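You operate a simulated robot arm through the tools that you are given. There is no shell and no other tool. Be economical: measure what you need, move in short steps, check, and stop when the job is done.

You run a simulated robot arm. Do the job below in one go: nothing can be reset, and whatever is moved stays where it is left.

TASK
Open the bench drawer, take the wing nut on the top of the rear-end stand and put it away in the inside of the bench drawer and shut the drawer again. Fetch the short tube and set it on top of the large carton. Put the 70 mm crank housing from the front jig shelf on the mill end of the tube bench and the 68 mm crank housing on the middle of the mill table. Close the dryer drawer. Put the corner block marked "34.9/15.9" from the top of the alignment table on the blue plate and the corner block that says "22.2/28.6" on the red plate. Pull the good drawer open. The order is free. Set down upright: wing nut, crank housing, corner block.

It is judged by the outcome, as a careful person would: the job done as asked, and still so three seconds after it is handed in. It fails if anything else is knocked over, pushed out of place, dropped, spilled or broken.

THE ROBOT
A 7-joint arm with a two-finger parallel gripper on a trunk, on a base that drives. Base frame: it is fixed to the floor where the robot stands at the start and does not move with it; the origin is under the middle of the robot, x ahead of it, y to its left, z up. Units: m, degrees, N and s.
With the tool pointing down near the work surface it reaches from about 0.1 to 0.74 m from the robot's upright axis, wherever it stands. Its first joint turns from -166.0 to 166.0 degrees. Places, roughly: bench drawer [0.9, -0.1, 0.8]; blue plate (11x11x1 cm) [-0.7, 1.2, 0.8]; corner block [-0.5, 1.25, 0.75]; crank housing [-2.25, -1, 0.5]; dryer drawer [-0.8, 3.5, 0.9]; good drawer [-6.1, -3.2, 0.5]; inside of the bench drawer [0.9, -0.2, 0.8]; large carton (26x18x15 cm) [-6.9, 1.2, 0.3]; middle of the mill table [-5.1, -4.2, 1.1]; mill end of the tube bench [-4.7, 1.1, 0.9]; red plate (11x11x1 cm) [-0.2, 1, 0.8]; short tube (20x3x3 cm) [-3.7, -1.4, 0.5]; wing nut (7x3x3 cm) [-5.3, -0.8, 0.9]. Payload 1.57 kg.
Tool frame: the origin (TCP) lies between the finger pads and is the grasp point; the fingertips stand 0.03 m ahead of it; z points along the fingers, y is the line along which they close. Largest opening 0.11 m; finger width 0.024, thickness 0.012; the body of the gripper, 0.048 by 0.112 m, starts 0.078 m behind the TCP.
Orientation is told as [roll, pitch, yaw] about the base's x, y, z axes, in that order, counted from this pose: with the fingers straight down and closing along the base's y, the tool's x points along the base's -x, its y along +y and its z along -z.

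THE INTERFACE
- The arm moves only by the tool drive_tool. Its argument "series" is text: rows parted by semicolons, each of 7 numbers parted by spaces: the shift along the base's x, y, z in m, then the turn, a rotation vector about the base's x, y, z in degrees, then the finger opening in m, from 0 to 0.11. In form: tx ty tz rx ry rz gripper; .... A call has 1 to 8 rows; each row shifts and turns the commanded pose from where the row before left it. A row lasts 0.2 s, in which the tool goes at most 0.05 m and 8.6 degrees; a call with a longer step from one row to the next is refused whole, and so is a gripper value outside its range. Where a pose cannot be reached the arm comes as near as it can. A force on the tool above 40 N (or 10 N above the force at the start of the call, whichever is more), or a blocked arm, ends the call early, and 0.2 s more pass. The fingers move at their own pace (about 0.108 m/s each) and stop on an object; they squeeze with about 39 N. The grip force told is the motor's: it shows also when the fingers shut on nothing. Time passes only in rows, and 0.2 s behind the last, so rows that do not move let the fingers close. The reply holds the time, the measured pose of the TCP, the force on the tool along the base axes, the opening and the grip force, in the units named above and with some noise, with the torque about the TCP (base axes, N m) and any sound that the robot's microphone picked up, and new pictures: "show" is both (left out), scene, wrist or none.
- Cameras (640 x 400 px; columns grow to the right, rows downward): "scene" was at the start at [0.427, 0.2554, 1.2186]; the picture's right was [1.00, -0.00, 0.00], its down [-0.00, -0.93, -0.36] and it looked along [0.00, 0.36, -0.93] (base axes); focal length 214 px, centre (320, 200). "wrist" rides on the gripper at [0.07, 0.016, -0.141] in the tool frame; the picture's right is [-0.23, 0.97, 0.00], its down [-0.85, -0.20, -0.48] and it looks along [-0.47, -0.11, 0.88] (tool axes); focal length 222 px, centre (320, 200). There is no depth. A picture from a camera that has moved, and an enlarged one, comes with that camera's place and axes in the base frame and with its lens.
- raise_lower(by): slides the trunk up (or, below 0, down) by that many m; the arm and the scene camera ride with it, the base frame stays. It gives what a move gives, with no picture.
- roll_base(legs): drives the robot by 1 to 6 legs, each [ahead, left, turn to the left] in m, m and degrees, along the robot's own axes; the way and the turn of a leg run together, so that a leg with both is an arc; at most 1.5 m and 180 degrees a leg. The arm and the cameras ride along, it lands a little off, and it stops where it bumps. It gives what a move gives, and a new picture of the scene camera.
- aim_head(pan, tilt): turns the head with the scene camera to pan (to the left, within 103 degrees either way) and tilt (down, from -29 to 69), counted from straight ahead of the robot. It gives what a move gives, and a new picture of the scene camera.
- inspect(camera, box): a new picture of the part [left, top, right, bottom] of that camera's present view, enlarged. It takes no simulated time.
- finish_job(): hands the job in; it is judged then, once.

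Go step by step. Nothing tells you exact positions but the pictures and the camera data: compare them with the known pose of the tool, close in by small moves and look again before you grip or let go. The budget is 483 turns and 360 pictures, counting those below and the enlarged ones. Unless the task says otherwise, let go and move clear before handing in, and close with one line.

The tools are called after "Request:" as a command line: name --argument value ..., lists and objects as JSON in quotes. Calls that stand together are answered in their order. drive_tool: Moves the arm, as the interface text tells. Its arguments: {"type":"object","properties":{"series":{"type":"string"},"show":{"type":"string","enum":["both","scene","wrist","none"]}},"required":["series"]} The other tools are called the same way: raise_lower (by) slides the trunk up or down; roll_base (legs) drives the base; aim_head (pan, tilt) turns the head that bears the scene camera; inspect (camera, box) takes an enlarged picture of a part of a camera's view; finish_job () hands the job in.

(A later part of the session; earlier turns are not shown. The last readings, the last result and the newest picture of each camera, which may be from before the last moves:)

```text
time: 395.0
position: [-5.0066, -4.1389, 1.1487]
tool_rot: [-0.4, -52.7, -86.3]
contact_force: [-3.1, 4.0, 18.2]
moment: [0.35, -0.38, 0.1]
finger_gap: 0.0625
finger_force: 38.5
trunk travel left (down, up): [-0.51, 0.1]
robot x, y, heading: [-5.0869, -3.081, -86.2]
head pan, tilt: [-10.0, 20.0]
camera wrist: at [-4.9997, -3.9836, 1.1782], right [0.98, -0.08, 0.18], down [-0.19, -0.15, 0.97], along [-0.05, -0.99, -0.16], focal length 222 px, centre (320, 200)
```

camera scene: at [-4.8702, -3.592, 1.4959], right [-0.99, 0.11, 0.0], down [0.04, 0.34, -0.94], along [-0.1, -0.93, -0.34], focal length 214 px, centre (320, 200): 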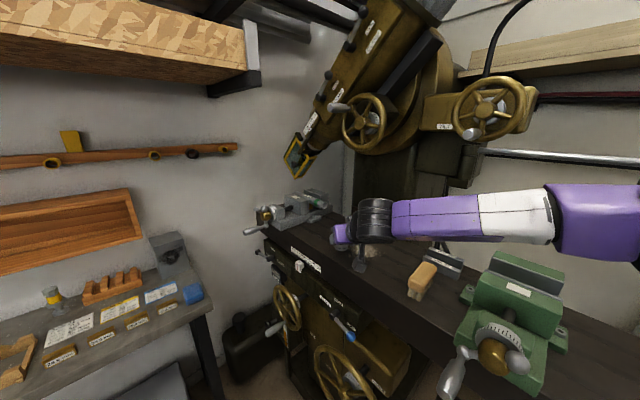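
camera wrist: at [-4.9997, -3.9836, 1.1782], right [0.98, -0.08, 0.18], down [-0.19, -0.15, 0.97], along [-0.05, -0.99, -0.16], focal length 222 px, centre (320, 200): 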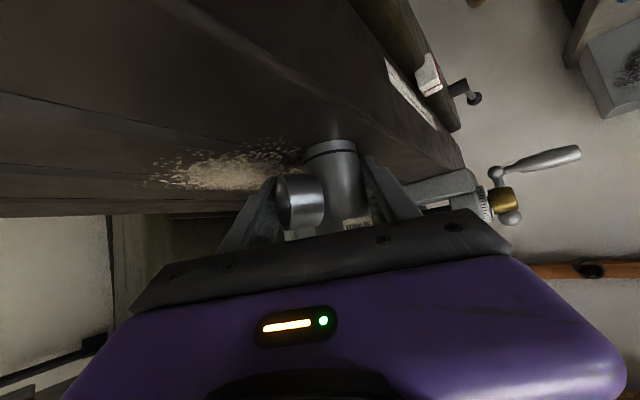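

Contact. Release and back out.

Request:
drive_tool --series "0 0 0.001 0 0 0 0.1; 0 0 0 0 0 0 0.1; 0 0.02 0.012 0 0 0 0.1; 0 0.04 0.02 0 0 0 0.1; -0.02 0.04 0.02 0 0 0 0.1; -0.02 0.03 0.03 0 0 0 0.1; -0.02 0.02 0.03 0 0 0 0.1" --show "both"

```text
time: 396.6
position: [-5.0668, -3.9916, 1.2601]
tool_rot: [-0.3, -52.5, -86.2]
contact_force: [0.4, -0.8, -0.4]
moment: [0.02, 0.0, -0.03]
finger_gap: 0.1001
finger_force: 0.1
trunk travel left (down, up): [-0.51, 0.1]
robot x, y, heading: [-5.0853, -3.0824, -86.3]
head pan, tilt: [-10.0, 20.0]
camera scene: at [-4.8698, -3.5922, 1.4957], right [-0.99, 0.11, 0.0], down [0.04, 0.34, -0.94], along [-0.1, -0.93, -0.34], focal length 214 px, centre (320, 200)
camera wrist: at [-5.0604, -3.8367, 1.2902], right [0.98, -0.08, 0.18], down [-0.19, -0.15, 0.97], along [-0.05, -0.99, -0.16], focal length 222 px, centre (320, 200)
```

scene: 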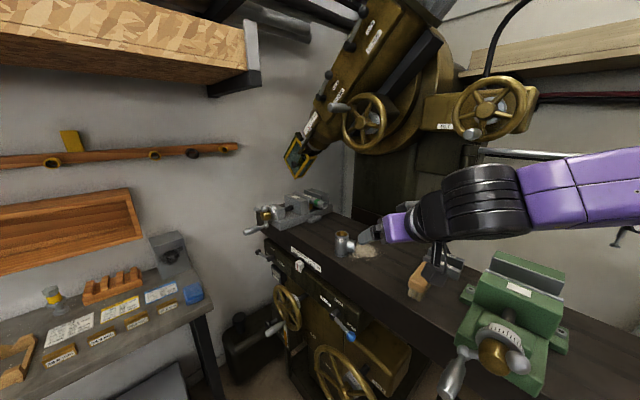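
wrist: 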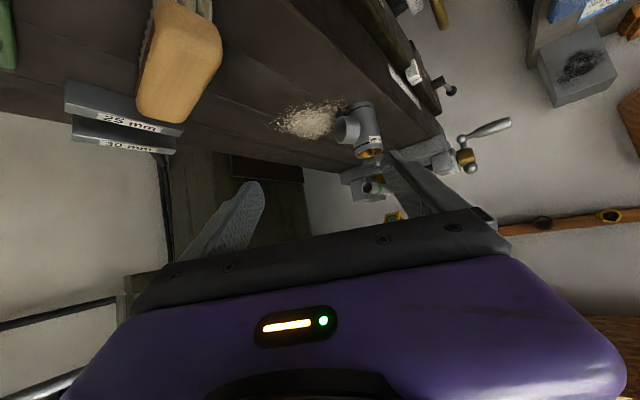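

The 68 mm housing stands on the mill table. Next, the "good" drawer nearby: back off and turn to look at the cabinets.

Request:
raise_lower --by 0.1

Request:
roll_base --legs '[[-0.45, 0, 0], [0, 0, -61.5]]'

Request:
aim_head --pan 0 --tilt 40

```text
time: 397.9
position: [-5.0672, -3.9926, 1.3606]
tool_rot: [-0.4, -52.5, -86.3]
contact_force: [0.5, -0.3, 0.5]
moment: [0.02, 0.0, -0.01]
finger_gap: 0.1002
finger_force: 0.0
trunk travel left (down, up): [-0.61, 0.0]
robot x, y, heading: [-5.0887, -3.0837, -86.3]
head pan, tilt: [-10.0, 20.0]
```

```text
time: 403.4
position: [-5.9223, -3.0457, 1.3598]
tool_rot: [-0.3, -52.4, -150.1]
contact_force: [-0.4, -0.6, -0.4]
moment: [0.03, -0.02, 0.01]
finger_gap: 0.1002
finger_force: 0.0
trunk travel left (down, up): [-0.61, 0.0]
robot x, y, heading: [-5.1197, -2.6309, -150.3]
head pan, tilt: [-10.0, 20.0]
camera scene: at [-5.4761, -3.0474, 1.5959], right [-0.34, 0.94, 0.0], down [0.32, 0.12, -0.94], along [-0.88, -0.32, -0.34], focal length 214 px, centre (320, 200)
```

scene: 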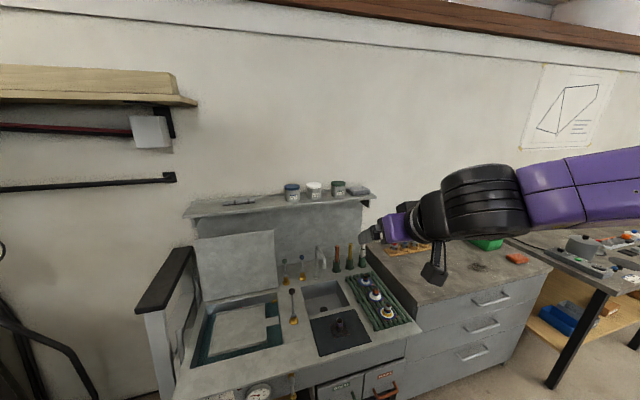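

```text
time: 404.3
position: [-5.9231, -3.0454, 1.3599]
tool_rot: [-0.3, -52.6, -150.2]
contact_force: [0.1, 0.6, 0.0]
moment: [-0.01, -0.01, 0.0]
finger_gap: 0.0999
finger_force: 0.1
trunk travel left (down, up): [-0.61, 0.0]
robot x, y, heading: [-5.1193, -2.6279, -150.1]
head pan, tilt: [0.0, 40.0]
camera scene: at [-5.4623, -3.0581, 1.5646], right [-0.5, 0.87, 0.0], down [0.56, 0.32, -0.77], along [-0.67, -0.38, -0.64], focal length 214 px, centre (320, 200)
```

scene: 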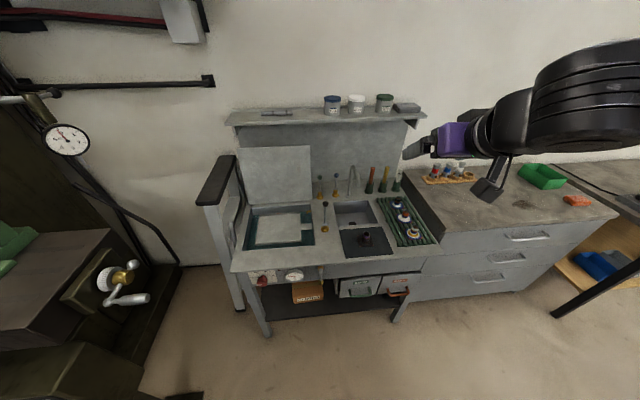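

Request:
inspect --camera "scene" --box '[240, 250, 440, 330]'

```text
3.20 times, centred on (340, 290) of scene
camera zoom: at [-5.4623, -3.0581, 1.5646], right [-0.5, 0.87, 0.0], down [0.56, 0.32, -0.77], along [-0.67, -0.38, -0.64], focal length 686 px, centre (256, -88)
```

zoom: 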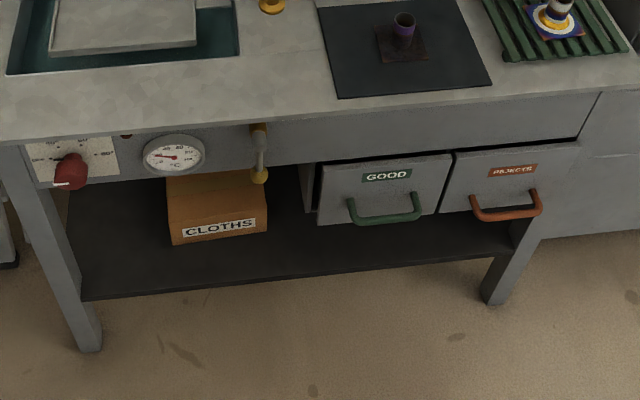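

The "GOOD" drawer with the green handle is at about (-6.0,-3.13,~0.55). I'll roll the tool 90° to grip the horizontal bar.

Request:
drive_tool --series "0 0 0 5.7 3.3 5.2 0.06; 0 0 0 5.7 3.3 5.2 0.06; 0 0 0 5.7 3.3 5.2 0.06; 0 0 0 5.7 3.3 5.2 0.06; 0 0 0 5.7 3.3 5.2 0.06; 0 0 0 5.7 3.3 5.2 0.06; 0 0 0 5.7 3.3 5.2 0.06; 0 0 0 5.7 3.3 5.2 0.06" --show "none"

Request:
drive_tool --series "0 0 0 5.7 3.3 5.2 0.06; 0 0 0 5.7 3.3 5.2 0.06; 0 0 0 4 2.3 3.6 0.06" --show "none"

Request:
roll_base --legs '[[-0.25, 0.13, 2]]'

Request:
raise_lower --by -0.4

Request:
raise_lower --by -0.2

```text
time: 406.1
position: [-5.9198, -3.0493, 1.346]
tool_rot: [-48.3, -20.0, -74.4]
contact_force: [-0.5, -0.1, -0.7]
moment: [0.02, 0.02, 0.01]
finger_gap: 0.06
finger_force: 0.0
trunk travel left (down, up): [-0.61, 0.0]
robot x, y, heading: [-5.1211, -2.6324, -150.1]
head pan, tilt: [0.0, 40.0]
```

```text
time: 406.9
position: [-5.9128, -3.0496, 1.3296]
tool_rot: [-52.2, -3.1, -60.1]
contact_force: [0.5, 0.1, -0.6]
moment: [0.04, 0.0, -0.04]
finger_gap: 0.0599
finger_force: 0.1
out of reach, approached as far as the arm can: row 3
trunk travel left (down, up): [-0.61, 0.0]
robot x, y, heading: [-5.1185, -2.6291, -150.2]
head pan, tilt: [0.0, 40.0]
```

```text
time: 408.9
position: [-5.609, -3.0659, 1.3254]
tool_rot: [-51.7, -3.0, -57.6]
contact_force: [0.5, -1.1, -0.2]
moment: [0.03, 0.01, 0.0]
finger_gap: 0.0599
finger_force: 0.1
trunk travel left (down, up): [-0.61, 0.0]
robot x, y, heading: [-4.8302, -2.6134, -147.6]
head pan, tilt: [0.0, 40.0]
camera scene: at [-5.1618, -3.0561, 1.5645], right [-0.53, 0.85, 0.0], down [0.55, 0.34, -0.77], along [-0.65, -0.41, -0.64], focal length 214 px, centre (320, 200)
```

scene: 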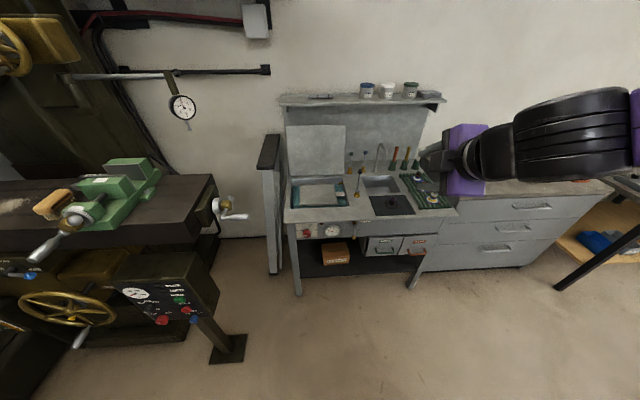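

```text
time: 412.7
position: [-5.608, -3.0659, 0.9234]
tool_rot: [-51.5, -3.4, -57.7]
contact_force: [0.3, -0.4, 0.2]
moment: [0.0, -0.04, 0.0]
finger_gap: 0.0603
finger_force: 0.0
trunk travel left (down, up): [-0.21, 0.4]
robot x, y, heading: [-4.8285, -2.611, -148.2]
head pan, tilt: [0.0, 40.0]
```

```text
time: 414.9
position: [-5.609, -3.0674, 0.7238]
tool_rot: [-51.5, -3.3, -57.6]
contact_force: [0.9, 0.0, -0.6]
moment: [0.0, -0.01, 0.0]
finger_gap: 0.0602
finger_force: 0.0
trunk travel left (down, up): [-0.01, 0.6]
robot x, y, heading: [-4.8321, -2.6151, -148.2]
head pan, tilt: [0.0, 40.0]
```

Request:
aim_head --pan -5 --tilt 35

Request:
drive_tool --series "0 0 -0.03 0 0 0 0.06; 0 0 -0.03 0 0 0 0.06; 0 0 -0.03 0 0 0 0.06; 0 0 -0.03 0 0 0 0.06; 0 0 -0.03 0 0 0 0.06" --show "both"

```text
time: 415.5
position: [-5.6081, -3.0667, 0.7245]
tool_rot: [-51.4, -3.3, -57.6]
contact_force: [0.2, 0.3, 0.3]
moment: [0.03, 0.01, 0.02]
finger_gap: 0.0604
finger_force: 0.0
trunk travel left (down, up): [-0.01, 0.6]
robot x, y, heading: [-4.8305, -2.6153, -148.0]
head pan, tilt: [-5.0, 35.0]
camera scene: at [-5.1678, -3.051, 0.9721], right [-0.45, 0.89, 0.0], down [0.51, 0.26, -0.82], along [-0.73, -0.37, -0.57], focal length 214 px, centre (320, 200)
```

scene: 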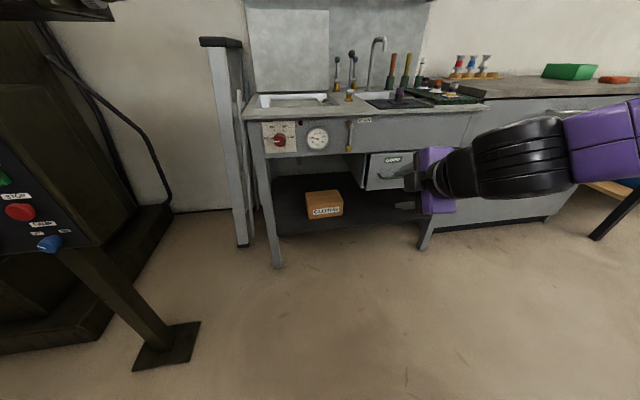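

```text
time: 416.7
position: [-5.6091, -3.0656, 0.5765]
tool_rot: [-51.7, -3.0, -57.6]
contact_force: [1.1, 0.6, -0.5]
moment: [0.02, -0.01, -0.02]
finger_gap: 0.06
finger_force: 0.1
trunk travel left (down, up): [-0.01, 0.6]
robot x, y, heading: [-4.8328, -2.6166, -148.0]
head pan, tilt: [-5.0, 35.0]
camera scene: at [-5.1679, -3.051, 0.9722], right [-0.45, 0.89, 0.0], down [0.51, 0.26, -0.82], along [-0.73, -0.37, -0.57], focal length 214 px, centre (320, 200)
camera wrist: at [-5.5461, -2.9392, 0.647], right [0.65, 0.1, -0.75], down [0.66, -0.57, 0.5], along [-0.38, -0.82, -0.43], focal length 222 px, centre (320, 200)
```

scene: 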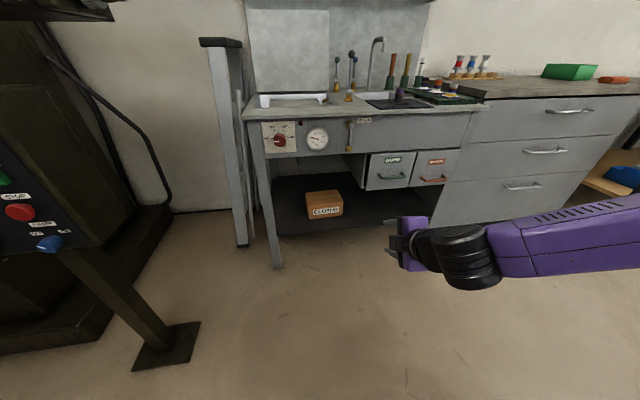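
wrist: 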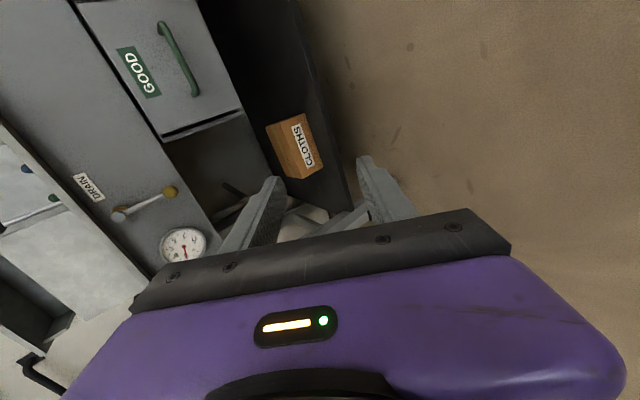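

Handle at (-6.0,-3.136,0.548). Shift right and forward with the base, then check.

Request:
roll_base --legs '[[0.2, -0.15, 0]]'

Request:
drive_tool --series "0 0 -0.01 0 0 0 0.06" --show "wrist"

```text
time: 418.5
position: [-5.8571, -3.0487, 0.5762]
tool_rot: [-51.6, -2.9, -57.6]
contact_force: [0.2, 0.0, 0.2]
moment: [-0.01, 0.01, 0.05]
finger_gap: 0.0599
finger_force: 0.0
trunk travel left (down, up): [-0.01, 0.6]
robot x, y, heading: [-5.085, -2.5984, -147.9]
head pan, tilt: [-5.0, 35.0]
camera scene: at [-5.4173, -3.0331, 0.9721], right [-0.45, 0.89, 0.0], down [0.51, 0.26, -0.82], along [-0.73, -0.37, -0.57], focal length 214 px, centre (320, 200)
```

scene: 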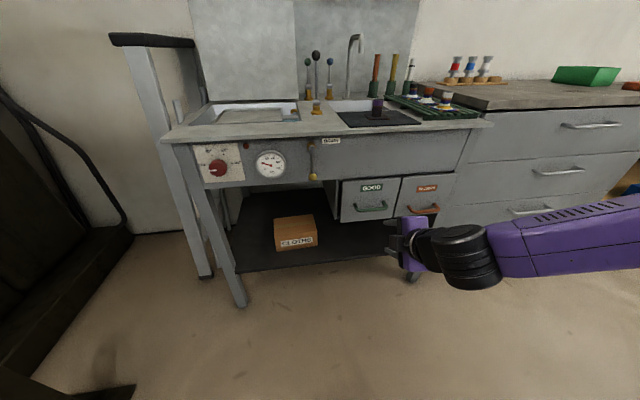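

```text
time: 418.9
position: [-5.8589, -3.0481, 0.5665]
tool_rot: [-51.7, -2.7, -57.6]
contact_force: [-0.3, -0.7, 0.6]
moment: [-0.02, -0.01, 0.01]
finger_gap: 0.06
finger_force: 0.2
trunk travel left (down, up): [-0.01, 0.6]
robot x, y, heading: [-5.0839, -2.591, -147.8]
head pan, tilt: [-5.0, 35.0]
camera wrist: at [-5.7958, -2.9219, 0.6366], right [0.65, 0.1, -0.75], down [0.66, -0.57, 0.49], along [-0.38, -0.82, -0.43], focal length 222 px, centre (320, 200)
```

wrist: 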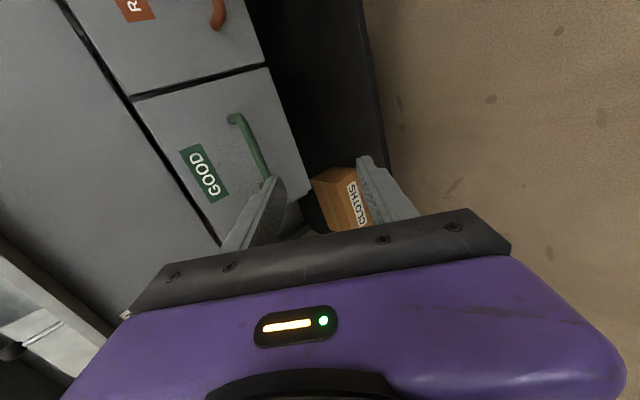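

Lateral alignment is good. Approach along the tool axis from above so the fingers straddle the bar.

Request:
drive_tool --series "-0.012 -0.008 0.035 0 0 0 0.05; -0.02 -0.013 0.03 0 0 0 0.05; -0.018 -0.012 0.0 0 0 0 0.05; -0.02 -0.0126 -0.0185 0 0 0 0.05" --show "wrist"

```text
time: 419.9
position: [-5.9294, -3.0932, 0.6113]
tool_rot: [-51.7, -2.9, -57.6]
contact_force: [0.4, -0.2, 0.2]
moment: [0.01, 0.0, 0.01]
finger_gap: 0.0501
finger_force: 0.0
trunk travel left (down, up): [-0.01, 0.6]
robot x, y, heading: [-5.0851, -2.5965, -148.0]
head pan, tilt: [-5.0, 35.0]
camera wrist: at [-5.8661, -2.9658, 0.6821], right [0.65, 0.1, -0.75], down [0.66, -0.57, 0.5], along [-0.38, -0.82, -0.43], focal length 222 px, centre (320, 200)
```

wrist: 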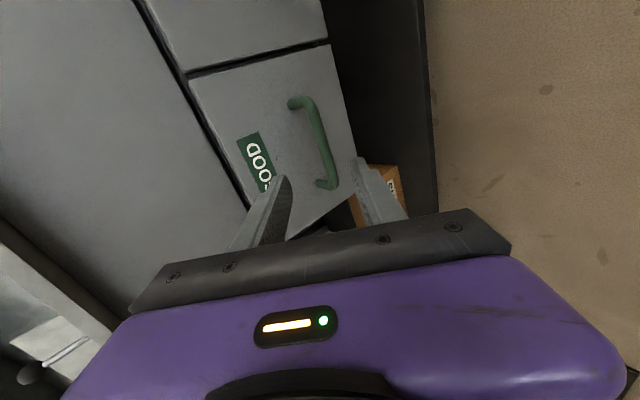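

Request:
drive_tool --series "-0.019 -0.012 -0.0175 0 0 0 0.05; -0.019 -0.012 -0.0175 0 0 0 0.05; -0.017 -0.011 -0.016 0 0 0 0.05" --show "wrist"

```text
time: 420.8
position: [-5.9831, -3.129, 0.5672]
tool_rot: [-51.8, -2.9, -57.5]
contact_force: [22.6, 17.7, 15.8]
moment: [-0.64, 0.71, 0.18]
finger_gap: 0.0452
finger_force: 0.0
trunk travel left (down, up): [-0.01, 0.6]
robot x, y, heading: [-5.0806, -2.597, -147.8]
head pan, tilt: [-5.0, 35.0]
stopped in row 3: the force on the tool passed its limit at 55 N (the readings are from after the stop); the commanded pose is now the measured one
camera wrist: at [-5.9214, -3.0009, 0.6377], right [0.65, 0.1, -0.75], down [0.66, -0.57, 0.49], along [-0.38, -0.82, -0.43], focal length 222 px, centre (320, 200)
```

wrist: 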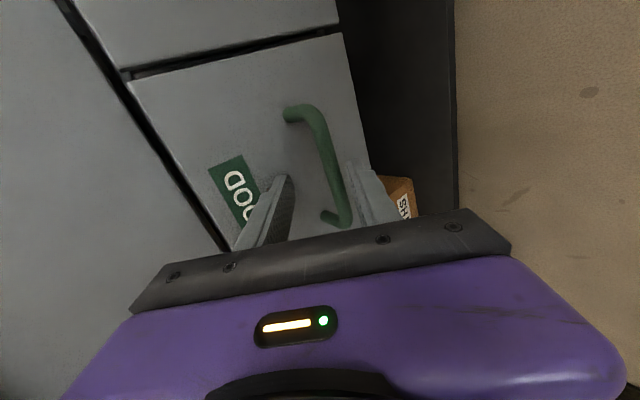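

Request:
drive_tool --series "0.004 0.003 0.002 0 0 0 0.03; 0 0 0 0 0 0 0; 0 0 0 0 0 0 0" --show "wrist"

```text
time: 421.6
position: [-5.9774, -3.1239, 0.5588]
tool_rot: [-51.1, -3.0, -57.5]
contact_force: [21.8, 15.9, -31.8]
moment: [1.03, -0.44, 0.38]
finger_gap: 0.0137
finger_force: 29.9
trunk travel left (down, up): [-0.01, 0.6]
robot x, y, heading: [-5.0819, -2.599, -147.9]
head pan, tilt: [-5.0, 35.0]
camera wrist: at [-5.9152, -2.9967, 0.6318], right [0.66, 0.1, -0.75], down [0.65, -0.57, 0.5], along [-0.37, -0.82, -0.44], focal length 222 px, centre (320, 200)
```

wrist: 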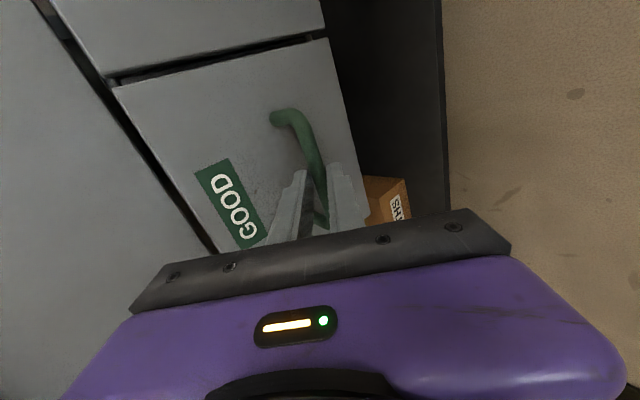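

Bar gripped. Pull it open by backing the base.

Request:
drive_tool --series "0.003 0.002 -0.006 0 0 0 0" --show "none"

Request:
roll_base --legs '[[-0.2, 0, 0]]'

```text
time: 422.0
position: [-5.9774, -3.1229, 0.5599]
tool_rot: [-51.7, -2.9, -57.4]
contact_force: [17.8, 14.1, -18.1]
moment: [0.63, -0.45, 1.0]
finger_gap: 0.0138
finger_force: 30.1
trunk travel left (down, up): [-0.01, 0.6]
robot x, y, heading: [-5.0863, -2.5981, -148.0]
head pan, tilt: [-5.0, 35.0]
```

```text
time: 423.7
position: [-5.8078, -3.0102, 0.5597]
tool_rot: [-51.8, -2.4, -58.1]
contact_force: [-18.7, 25.9, -4.9]
moment: [0.97, 0.59, -0.22]
finger_gap: 0.0138
finger_force: 30.1
trunk travel left (down, up): [-0.01, 0.6]
robot x, y, heading: [-4.9096, -2.4907, -147.9]
head pan, tilt: [-5.0, 35.0]
camera scene: at [-5.244, -2.9238, 0.9722], right [-0.45, 0.89, 0.0], down [0.51, 0.26, -0.82], along [-0.73, -0.37, -0.57], focal length 214 px, centre (320, 200)
```

scene: 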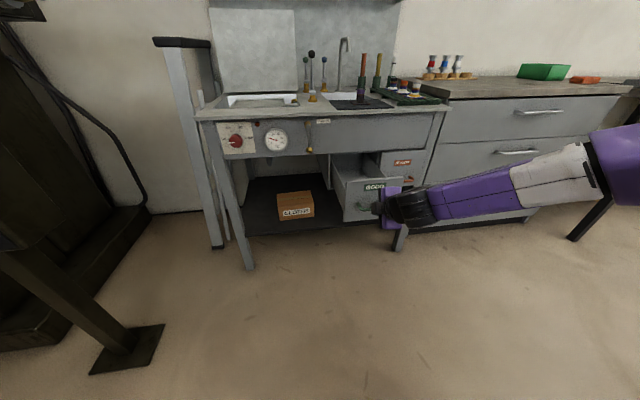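

Request:
roll_base --legs '[[-0.06, 0, 0]]'

```text
time: 424.6
position: [-5.7601, -2.9743, 0.5602]
tool_rot: [-52.0, -2.2, -58.4]
contact_force: [-11.6, 13.7, -2.6]
moment: [0.69, 0.52, 0.15]
finger_gap: 0.0135
finger_force: 30.4
trunk travel left (down, up): [-0.01, 0.6]
robot x, y, heading: [-4.8584, -2.4563, -148.0]
head pan, tilt: [-5.0, 35.0]
camera scene: at [-5.1926, -2.8916, 0.9721], right [-0.45, 0.89, 0.0], down [0.51, 0.26, -0.82], along [-0.73, -0.37, -0.57], focal length 214 px, centre (320, 200)
```

scene: 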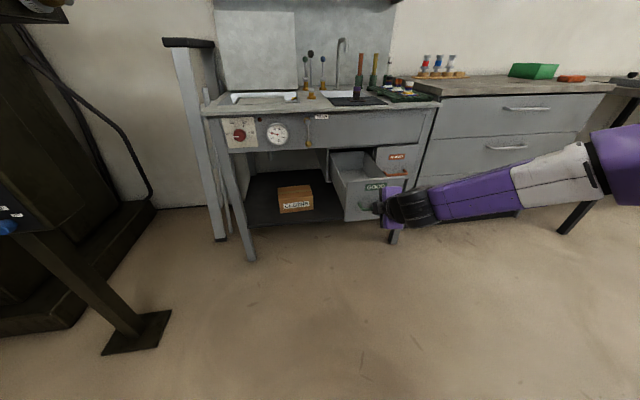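

Drawer well open. Release and back out along the tool axis.

Request:
drive_tool --series "0 0 0 0 0 0 0.04; 0 0 0 0 0 0 0.04; 0.017 0.011 0.016 0 0 0 0.04; 0.019 0.012 0.0175 0 0 0 0.04; 0.019 0.012 0.0175 0 0 0 0.04; 0.019 0.012 0.0175 0 0 0 0.04" --show "wrist"

```text
time: 426.0
position: [-5.6849, -2.9265, 0.6284]
tool_rot: [-51.9, -2.2, -58.4]
contact_force: [-0.7, 0.1, 0.0]
moment: [-0.01, -0.02, -0.01]
finger_gap: 0.0401
finger_force: 0.0
trunk travel left (down, up): [-0.01, 0.6]
robot x, y, heading: [-4.8591, -2.4544, -147.8]
head pan, tilt: [-5.0, 35.0]
camera wrist: at [-5.6192, -2.801, 0.6998], right [0.65, 0.1, -0.76], down [0.65, -0.58, 0.48], along [-0.39, -0.81, -0.44], focal length 222 px, centre (320, 200)
```

wrist: 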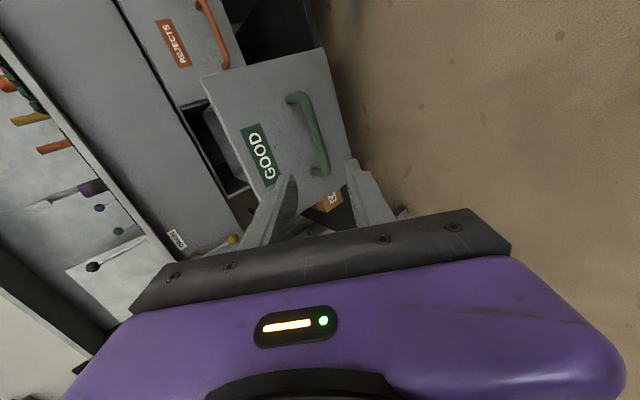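

"Good" drawer is open. Next the short tube on the second jig: raise and turn to face it.

Request:
raise_lower --by 0.4

Request:
roll_base --legs '[[-0.2, 0, 0], [0, 0, 179]]'

Request:
aim_head --pan 0 --tilt 30

```text
time: 429.9
position: [-5.6854, -2.9258, 1.0285]
tool_rot: [-52.0, -2.2, -58.4]
contact_force: [-0.3, -0.2, -0.6]
moment: [-0.04, -0.01, 0.0]
finger_gap: 0.0399
finger_force: 0.1
trunk travel left (down, up): [-0.41, 0.2]
robot x, y, heading: [-4.856, -2.4578, -148.0]
head pan, tilt: [-5.0, 35.0]
```

```text
time: 438.6
position: [-3.8143, -1.9694, 1.0287]
tool_rot: [-51.9, -2.1, 115.4]
contact_force: [0.3, -0.5, 0.9]
moment: [0.01, 0.0, 0.0]
finger_gap: 0.0401
finger_force: 0.0
trunk travel left (down, up): [-0.41, 0.2]
robot x, y, heading: [-4.6891, -2.3484, 26.1]
head pan, tilt: [-5.0, 35.0]
camera scene: at [-4.3071, -1.952, 1.3721], right [0.36, -0.93, 0.0], down [-0.54, -0.2, -0.82], along [0.77, 0.29, -0.57], focal length 214 px, centre (320, 200)
```

scene: 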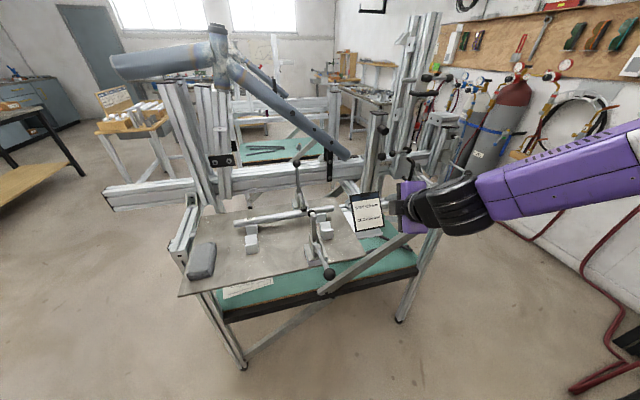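

```text
time: 439.2
position: [-3.8137, -1.9706, 1.029]
tool_rot: [-52.1, -2.2, 115.4]
contact_force: [-0.8, 0.8, 0.0]
moment: [0.0, -0.02, 0.0]
finger_gap: 0.0402
finger_force: 0.0
trunk travel left (down, up): [-0.41, 0.2]
robot x, y, heading: [-4.6877, -2.3507, 26.0]
head pan, tilt: [0.0, 30.0]
camera scene: at [-4.3079, -1.9439, 1.3799], right [0.43, -0.9, 0.0], down [-0.45, -0.22, -0.87], along [0.78, 0.38, -0.5], focal length 214 px, centre (320, 200)
```

scene: 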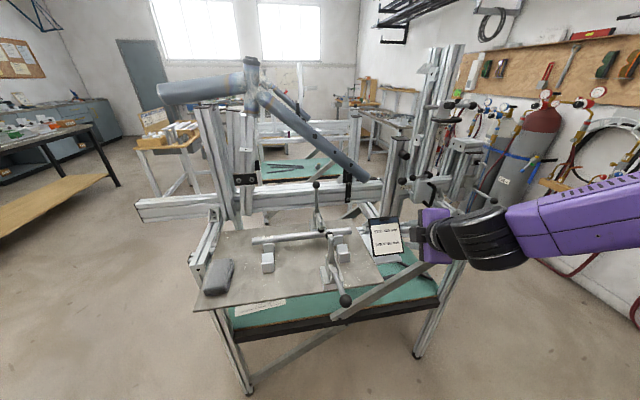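

The jig's west side is covered by a plate, so I'll reach the shelf from its north end, going round the stand. Back up, turn north and drive around.

Request:
raise_lower --by 0.2

Request:
roll_base --legs '[[-0.3, 0.0, 0], [0, 0, 96], [0.6, 0.5, 0], [1.3, 0, 0], [0.4, 0, 0]]'

Request:
aim_head --pan -60 --tilt 25

```text
time: 441.4
position: [-3.814, -1.9698, 1.2278]
tool_rot: [-52.0, -2.2, 115.3]
contact_force: [-0.2, 0.2, -1.3]
moment: [-0.03, 0.01, -0.01]
finger_gap: 0.0396
finger_force: 0.0
trunk travel left (down, up): [-0.61, 0.0]
robot x, y, heading: [-4.6881, -2.3489, 25.9]
head pan, tilt: [0.0, 30.0]
```

```text
time: 459.5
position: [-6.9907, 0.1245, 1.2293]
tool_rot: [-52.0, -2.2, -150.2]
contact_force: [0.6, -0.4, 0.9]
moment: [-0.02, -0.01, 0.02]
finger_gap: 0.0399
finger_force: 0.1
trunk travel left (down, up): [-0.61, 0.0]
robot x, y, heading: [-6.5472, -0.719, 120.2]
head pan, tilt: [0.0, 30.0]
camera scene: at [-6.9779, -0.3713, 1.58], right [0.86, 0.5, 0.0], down [0.25, -0.43, -0.87], along [-0.44, 0.75, -0.5], focal length 214 px, centre (320, 200)
```

scene: 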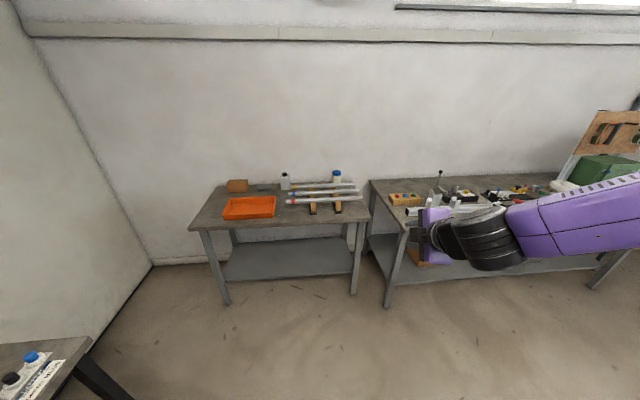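

```text
time: 460.8
position: [-6.9899, 0.1249, 1.2289]
tool_rot: [-52.0, -2.2, -150.2]
contact_force: [0.1, 0.6, 0.4]
moment: [0.0, -0.03, -0.03]
finger_gap: 0.0398
finger_force: 0.0
trunk travel left (down, up): [-0.61, 0.0]
robot x, y, heading: [-6.5444, -0.7161, 120.2]
head pan, tilt: [-60.0, 25.0]
camera scene: at [-6.8868, -0.3693, 1.5879], right [0.87, -0.5, 0.0], down [-0.21, -0.37, -0.91], along [0.45, 0.79, -0.42], focal length 214 px, centre (320, 200)
```

scene: 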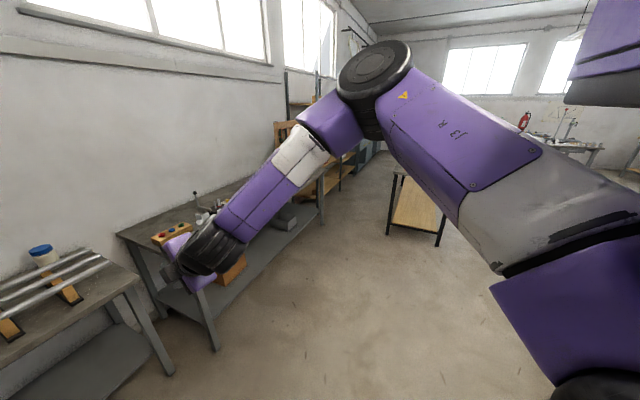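

Request:
roll_base --legs '[[0.05, -1.2, 2], [0, -0.6, 0], [-0.36, -0.22, 0], [0, 0, -175]]'

Request:
aim_head --pan -10 --tilt 40

```text
time: 479.4
position: [-4.0613, -0.6267, 1.2291]
tool_rot: [-52.0, -2.3, 39.0]
contact_force: [-0.5, 0.5, -0.3]
moment: [-0.02, 0.05, 0.01]
finger_gap: 0.04
finger_force: 0.0
trunk travel left (down, up): [-0.61, 0.0]
robot x, y, heading: [-4.6298, 0.1344, -50.8]
head pan, tilt: [-60.0, 25.0]
camera scene: at [-4.2404, -0.1563, 1.5879], right [-0.94, 0.35, 0.0], down [0.15, 0.4, -0.91], along [-0.32, -0.85, -0.42], focal length 214 px, centre (320, 200)
```

scene: 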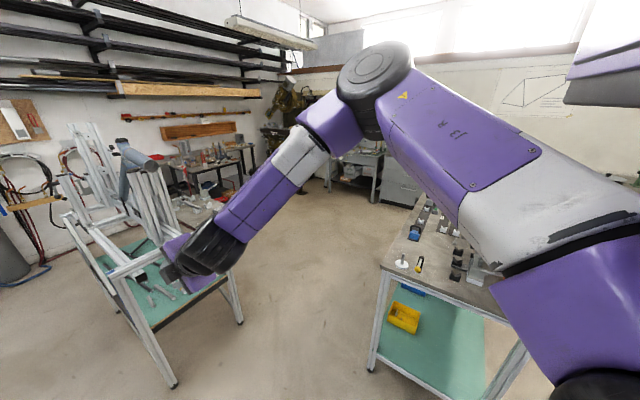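

```text
time: 480.5
position: [-4.0611, -0.627, 1.2285]
tool_rot: [-52.0, -2.2, 38.9]
contact_force: [0.0, 0.1, -0.3]
moment: [-0.02, 0.02, 0.0]
finger_gap: 0.0401
finger_force: 0.0
trunk travel left (down, up): [-0.61, 0.0]
robot x, y, heading: [-4.6266, 0.1343, -50.7]
head pan, tilt: [-10.0, 40.0]
camera scene: at [-4.1663, -0.1443, 1.5646], right [-0.87, -0.49, 0.0], down [-0.31, 0.56, -0.77], along [0.37, -0.67, -0.64], focal length 214 px, centre (320, 200)
```

scene: 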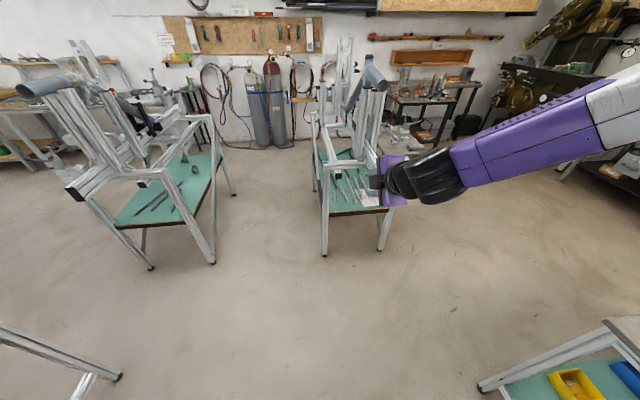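

Request:
inspect --camera "scene" --box '[300, 130, 420, 230]'

```text
4.00 times, centred on (360, 180) of scene
camera zoom: at [-4.1663, -0.1443, 1.5646], right [-0.87, -0.49, 0.0], down [-0.31, 0.56, -0.77], along [0.37, -0.67, -0.64], focal length 858 px, centre (160, 280)
```

zoom: 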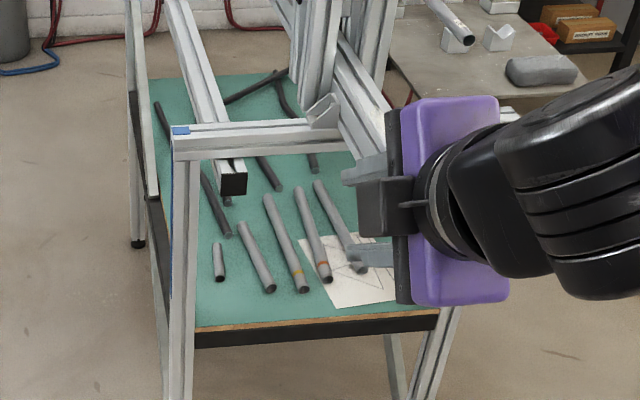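

The 20 cm tube is the second shortest, centred at about (-3.70,-1.377), lying nearly north-south. Roll the tool back so the fingers close sideways and square the base.

Request:
drive_tool --series "0 0 0 4.24 -5.19 -5.24 0.05; 0 0 0 4.24 -5.19 -5.24 0.05; 0 0 0 4.24 -5.19 -5.24 0.05; 0 0 0 4.24 -5.19 -5.24 0.05; 0 0 0 4.24 -5.19 -5.24 0.05; 0 0 0 4.24 -5.19 -5.24 0.05; 0 0 0 4.24 -5.19 -5.24 0.05; 0 0 0 4.24 -5.19 -5.24 0.05" --show "none"

Request:
drive_tool --series "0 0 0 4.24 -5.19 -5.24 0.05; 0 0 0 4.24 -5.19 -5.24 0.05; 0 0 0 3.2 -3.9 -3.9 0.05" --show "none"

Request:
roll_base --legs '[[0, 0, -7.3]]'

```text
time: 482.3
position: [-4.0618, -0.6275, 1.2285]
tool_rot: [-23.8, -48.8, -19.6]
contact_force: [0.6, -0.1, -0.8]
moment: [0.0, 0.03, -0.02]
finger_gap: 0.0502
finger_force: 0.0
trunk travel left (down, up): [-0.61, 0.0]
robot x, y, heading: [-4.6328, 0.1322, -50.8]
head pan, tilt: [-10.0, 40.0]
```

```text
time: 483.1
position: [-4.0608, -0.6265, 1.2289]
tool_rot: [4.7, -52.8, -56.5]
contact_force: [-0.1, -0.4, 0.5]
moment: [0.02, -0.01, 0.01]
finger_gap: 0.05
finger_force: 0.1
trunk travel left (down, up): [-0.61, 0.0]
robot x, y, heading: [-4.6321, 0.137, -50.6]
head pan, tilt: [-10.0, 40.0]
```

```text
time: 484.1
position: [-4.1643, -0.6942, 1.2286]
tool_rot: [4.5, -52.9, -63.9]
contact_force: [-0.6, -0.3, -0.3]
moment: [0.0, 0.02, -0.01]
finger_gap: 0.0503
finger_force: 0.0
trunk travel left (down, up): [-0.61, 0.0]
robot x, y, heading: [-4.6366, 0.1351, -58.5]
head pan, tilt: [-10.0, 40.0]
camera scene: at [-4.2061, -0.2024, 1.5645], right [-0.93, -0.37, 0.0], down [-0.24, 0.6, -0.77], along [0.28, -0.71, -0.64], focal length 214 px, centre (320, 200)
```

scene: 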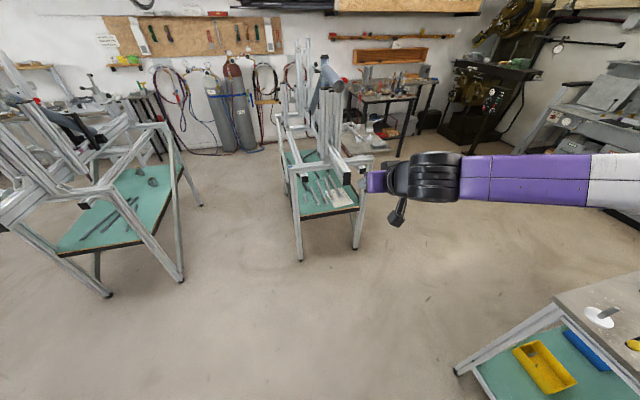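

Request:
drive_tool --series "0 0 0 -0.6 1.2 3.7 0.05; 0 0 0 -0.6 1.2 3.7 0.05" --show "none"

Request:
raise_lower --by -0.4

Request:
raise_lower --by -0.15

Request:
roll_base --legs '[[0.3, 0, 0]]'

Request:
drive_tool --series "0 0 -0.02 0 0 0 0.05; 0 0 -0.02 0 0 0 0.05" --show "wrist"

```text
time: 484.7
position: [-4.1654, -0.6937, 1.2282]
tool_rot: [0.1, -52.7, -52.8]
contact_force: [0.7, -0.5, -1.0]
moment: [0.01, 0.02, 0.01]
finger_gap: 0.0502
finger_force: 0.0
trunk travel left (down, up): [-0.61, 0.0]
robot x, y, heading: [-4.6329, 0.1345, -58.1]
head pan, tilt: [-10.0, 40.0]
```

```text
time: 488.6
position: [-4.1665, -0.6936, 0.8289]
tool_rot: [0.1, -52.7, -52.9]
contact_force: [-0.7, 0.3, 0.2]
moment: [0.0, -0.03, 0.0]
finger_gap: 0.0499
finger_force: 0.1
trunk travel left (down, up): [-0.21, 0.4]
robot x, y, heading: [-4.6351, 0.135, -58.1]
head pan, tilt: [-10.0, 40.0]
```

```text
time: 490.3
position: [-4.1648, -0.6936, 0.679]
tool_rot: [0.1, -52.7, -52.9]
contact_force: [1.2, 0.0, -0.4]
moment: [0.03, 0.03, -0.01]
finger_gap: 0.0502
finger_force: 0.0
trunk travel left (down, up): [-0.06, 0.55]
robot x, y, heading: [-4.6332, 0.1335, -58.5]
head pan, tilt: [-10.0, 40.0]
```

```text
time: 492.4
position: [-4.0037, -0.9547, 0.6792]
tool_rot: [0.1, -52.6, -53.0]
contact_force: [0.1, -0.6, 0.2]
moment: [0.0, -0.03, -0.02]
finger_gap: 0.05
finger_force: 0.0
trunk travel left (down, up): [-0.06, 0.55]
robot x, y, heading: [-4.4706, -0.1253, -58.2]
head pan, tilt: [-10.0, 40.0]
camera scene: at [-4.045, -0.4633, 1.0145], right [-0.93, -0.37, 0.0], down [-0.24, 0.6, -0.77], along [0.28, -0.71, -0.64], focal length 214 px, centre (320, 200)
```

scene: 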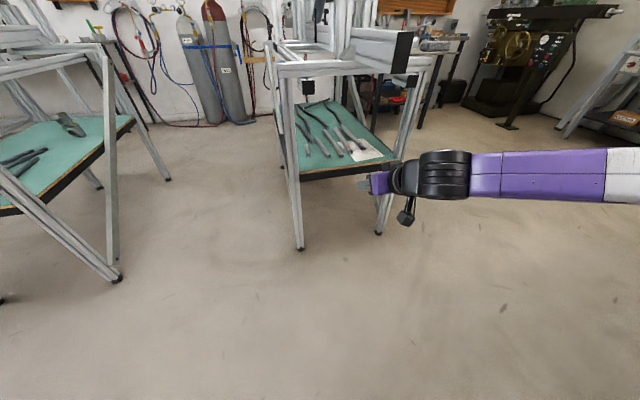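

```text
time: 493.0
position: [-4.0045, -0.9538, 0.6405]
tool_rot: [0.1, -52.7, -53.0]
contact_force: [-0.4, -0.5, 0.2]
moment: [0.01, -0.01, 0.0]
finger_gap: 0.0503
finger_force: 0.1
trunk travel left (down, up): [-0.06, 0.55]
robot x, y, heading: [-4.4701, -0.1292, -58.3]
head pan, tilt: [-10.0, 40.0]
camera wrist: at [-4.0851, -0.8208, 0.6705], right [0.86, 0.48, 0.18], down [-0.08, -0.23, 0.97], along [0.5, -0.85, -0.16], focal length 222 px, centre (320, 200)
```

wrist: 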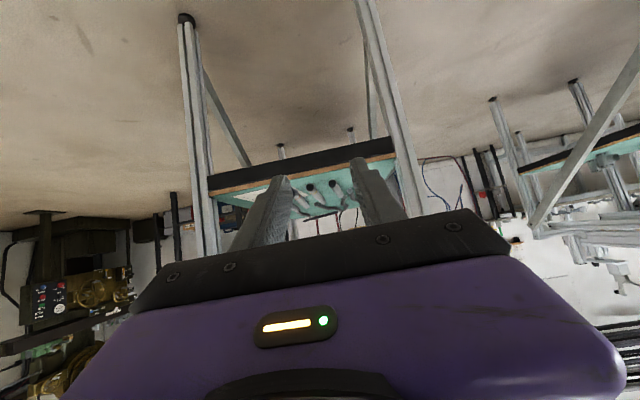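

Request:
inspect --camera "scene" --box '[290, 90, 400, 185]'

```text
4.21 times, centred on (345, 138) of scene
camera zoom: at [-4.045, -0.4632, 1.0146], right [-0.93, -0.37, 0.0], down [-0.24, 0.6, -0.77], along [0.28, -0.71, -0.64], focal length 903 px, centre (215, 463)
```

zoom: 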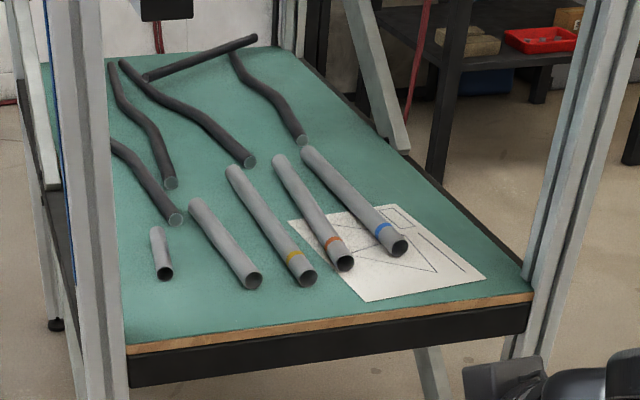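

Geometry confirmed. Lower to z≈0.58 and drive in along the tube's axis.

Request:
drive_tool --series "0 0 -0.03 0 0 0.8 0.05; 0 0 -0.03 0 0 0.8 0.05" --show "none"

Request:
roll_base --legs '[[0.32, 0.02, 0]]'

Request:
drive_tool --series "0 0 0 0 0 0 0.05" --show "wrist"

```text
time: 493.6
position: [-4.0074, -0.9535, 0.578]
tool_rot: [0.1, -52.7, -51.4]
contact_force: [-0.2, 0.2, -0.2]
moment: [0.02, 0.0, 0.01]
finger_gap: 0.0501
finger_force: 0.1
trunk travel left (down, up): [-0.06, 0.55]
robot x, y, heading: [-4.4712, -0.125, -58.2]
head pan, tilt: [-10.0, 40.0]
```

```text
time: 495.7
position: [-3.8102, -1.2099, 0.5776]
tool_rot: [0.2, -52.6, -50.8]
contact_force: [-0.2, -0.3, 0.8]
moment: [0.03, 0.01, 0.01]
finger_gap: 0.0501
finger_force: 0.1
trunk travel left (down, up): [-0.06, 0.55]
robot x, y, heading: [-4.2888, -0.3895, -57.6]
head pan, tilt: [-10.0, 40.0]
camera scene: at [-3.8537, -0.7201, 1.0145], right [-0.92, -0.38, 0.0], down [-0.24, 0.59, -0.77], along [0.29, -0.71, -0.64], focal length 214 px, centre (320, 200)
```

scene: 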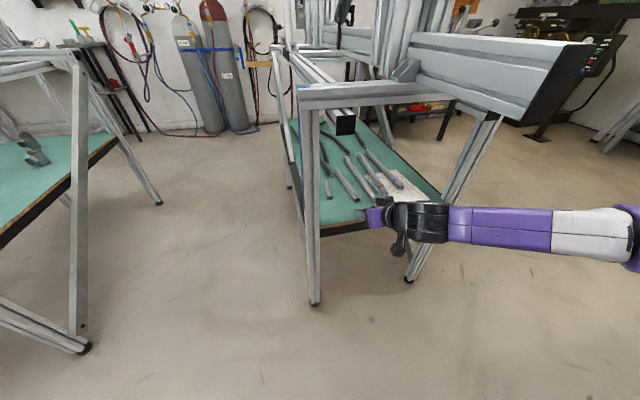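

```text
time: 496.1
position: [-3.8095, -1.2088, 0.5775]
tool_rot: [0.2, -52.5, -50.8]
contact_force: [-0.2, -0.6, 0.2]
moment: [-0.01, 0.03, -0.01]
finger_gap: 0.0502
finger_force: 0.1
trunk travel left (down, up): [-0.06, 0.55]
robot x, y, heading: [-4.2839, -0.3886, -57.9]
head pan, tilt: [-10.0, 40.0]
camera wrist: at [-3.896, -1.0791, 0.6082], right [0.84, 0.51, 0.18], down [-0.07, -0.23, 0.97], along [0.54, -0.83, -0.16], focal length 222 px, centre (320, 200)
```

wrist: 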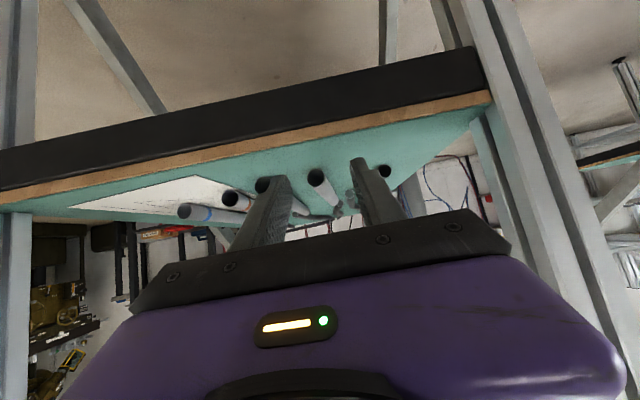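

Request:
drive_tool --series "0.0227 -0.0303 -0.004 0 0 0 0.05; 0.0227 -0.0303 -0.006 0 0 0 0.05; 0.0227 -0.0303 -0.007 0 0 0 0.05; 0.0227 -0.0303 -0.008 0 0 0 0.05" --show "wrist"

```text
time: 497.1
position: [-3.7193, -1.3281, 0.5577]
tool_rot: [0.1, -52.7, -50.7]
contact_force: [-4.7, 7.6, 9.1]
moment: [-0.07, 0.22, -0.19]
finger_gap: 0.0492
finger_force: 0.1
trunk travel left (down, up): [-0.06, 0.55]
robot x, y, heading: [-4.2822, -0.3876, -57.7]
head pan, tilt: [-10.0, 40.0]
camera wrist: at [-3.8061, -1.1985, 0.5874], right [0.84, 0.51, 0.18], down [-0.07, -0.23, 0.97], along [0.54, -0.83, -0.16], focal length 222 px, centre (320, 200)
```

wrist: 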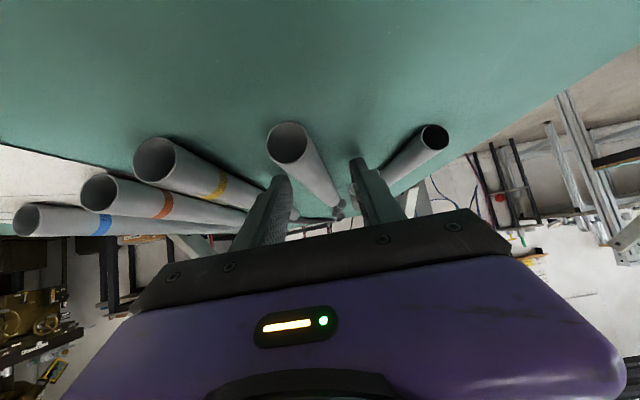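

Request:
drive_tool --series "0.006 -0.006 0.001 0 0 0 0.05; 0 0 0 0 0 0 0; 0 0 0 0 0 0 0; 0 0 0 0 0 0 0" --show "wrist"

```text
time: 498.1
position: [-3.7151, -1.334, 0.5578]
tool_rot: [0.0, -52.9, -50.7]
contact_force: [-0.2, -4.3, 16.3]
moment: [-0.37, -0.18, -0.05]
finger_gap: 0.021
finger_force: 34.6
trunk travel left (down, up): [-0.06, 0.55]
robot x, y, heading: [-4.2835, -0.3897, -57.5]
head pan, tilt: [-10.0, 40.0]
camera wrist: at [-3.8002, -1.2047, 0.5872], right [0.84, 0.51, 0.18], down [-0.07, -0.23, 0.97], along [0.54, -0.83, -0.16], focal length 222 px, centre (320, 200)
```

wrist: 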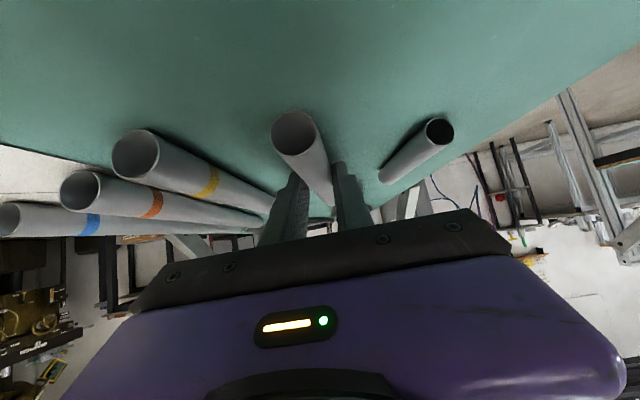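

Tube held (21 mm diameter). Lift and check.

Request:
drive_tool --series "0 0 0.01 0 0 0 0; 0 0 0.015 0 0 0 0" --show "wrist"

```text
time: 498.7
position: [-3.7127, -1.3333, 0.578]
tool_rot: [0.2, -52.5, -50.9]
contact_force: [-0.1, -0.1, -1.3]
moment: [0.04, 0.06, 0.01]
finger_gap: 0.021
finger_force: 34.0
trunk travel left (down, up): [-0.06, 0.55]
robot x, y, heading: [-4.2836, -0.3888, -57.5]
head pan, tilt: [-10.0, 40.0]
camera wrist: at [-3.799, -1.203, 0.608], right [0.84, 0.51, 0.18], down [-0.07, -0.24, 0.97], along [0.54, -0.83, -0.17], focal length 222 px, centre (320, 200)
```

wrist: 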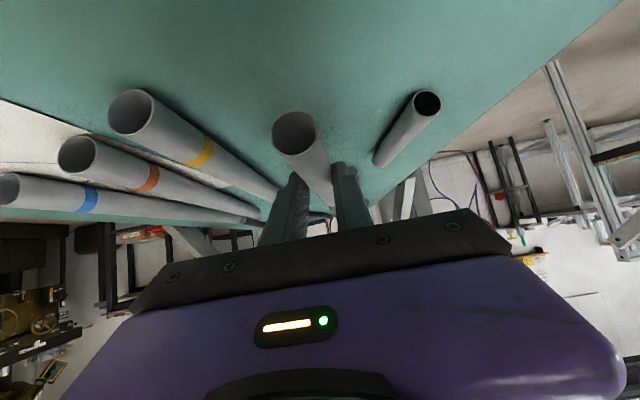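

Request:
roll_base --legs '[[-0.5, 0, 0]]'

Request:
raise_lower --by 0.4

```text
time: 501.7
position: [-3.9785, -0.9076, 0.5782]
tool_rot: [0.0, -52.7, -50.4]
contact_force: [0.5, 0.2, -2.0]
moment: [0.02, 0.03, 0.0]
finger_gap: 0.021
finger_force: 34.2
trunk travel left (down, up): [-0.06, 0.55]
robot x, y, heading: [-4.5552, 0.0405, -57.4]
head pan, tilt: [-10.0, 40.0]
camera scene: at [-4.1216, -0.295, 1.0145], right [-0.92, -0.39, 0.0], down [-0.25, 0.59, -0.77], along [0.3, -0.71, -0.64], focal length 214 px, centre (320, 200)
```

scene: 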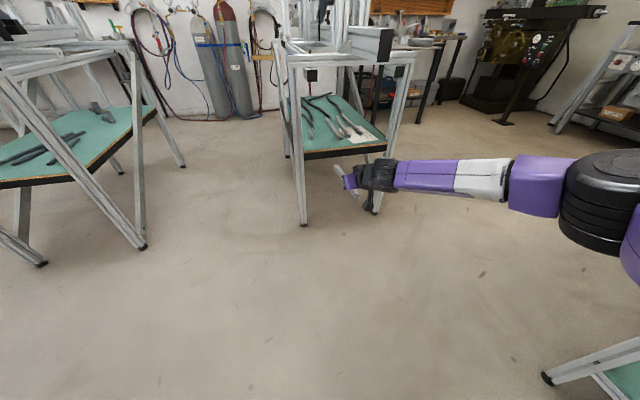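

```text
time: 505.5
position: [-3.9773, -0.9071, 0.9797]
tool_rot: [0.1, -52.6, -50.4]
contact_force: [0.1, -0.8, -1.0]
moment: [0.02, 0.05, -0.02]
finger_gap: 0.021
finger_force: 34.4
trunk travel left (down, up): [-0.46, 0.15]
robot x, y, heading: [-4.5518, 0.033, -57.5]
head pan, tilt: [-10.0, 40.0]
```

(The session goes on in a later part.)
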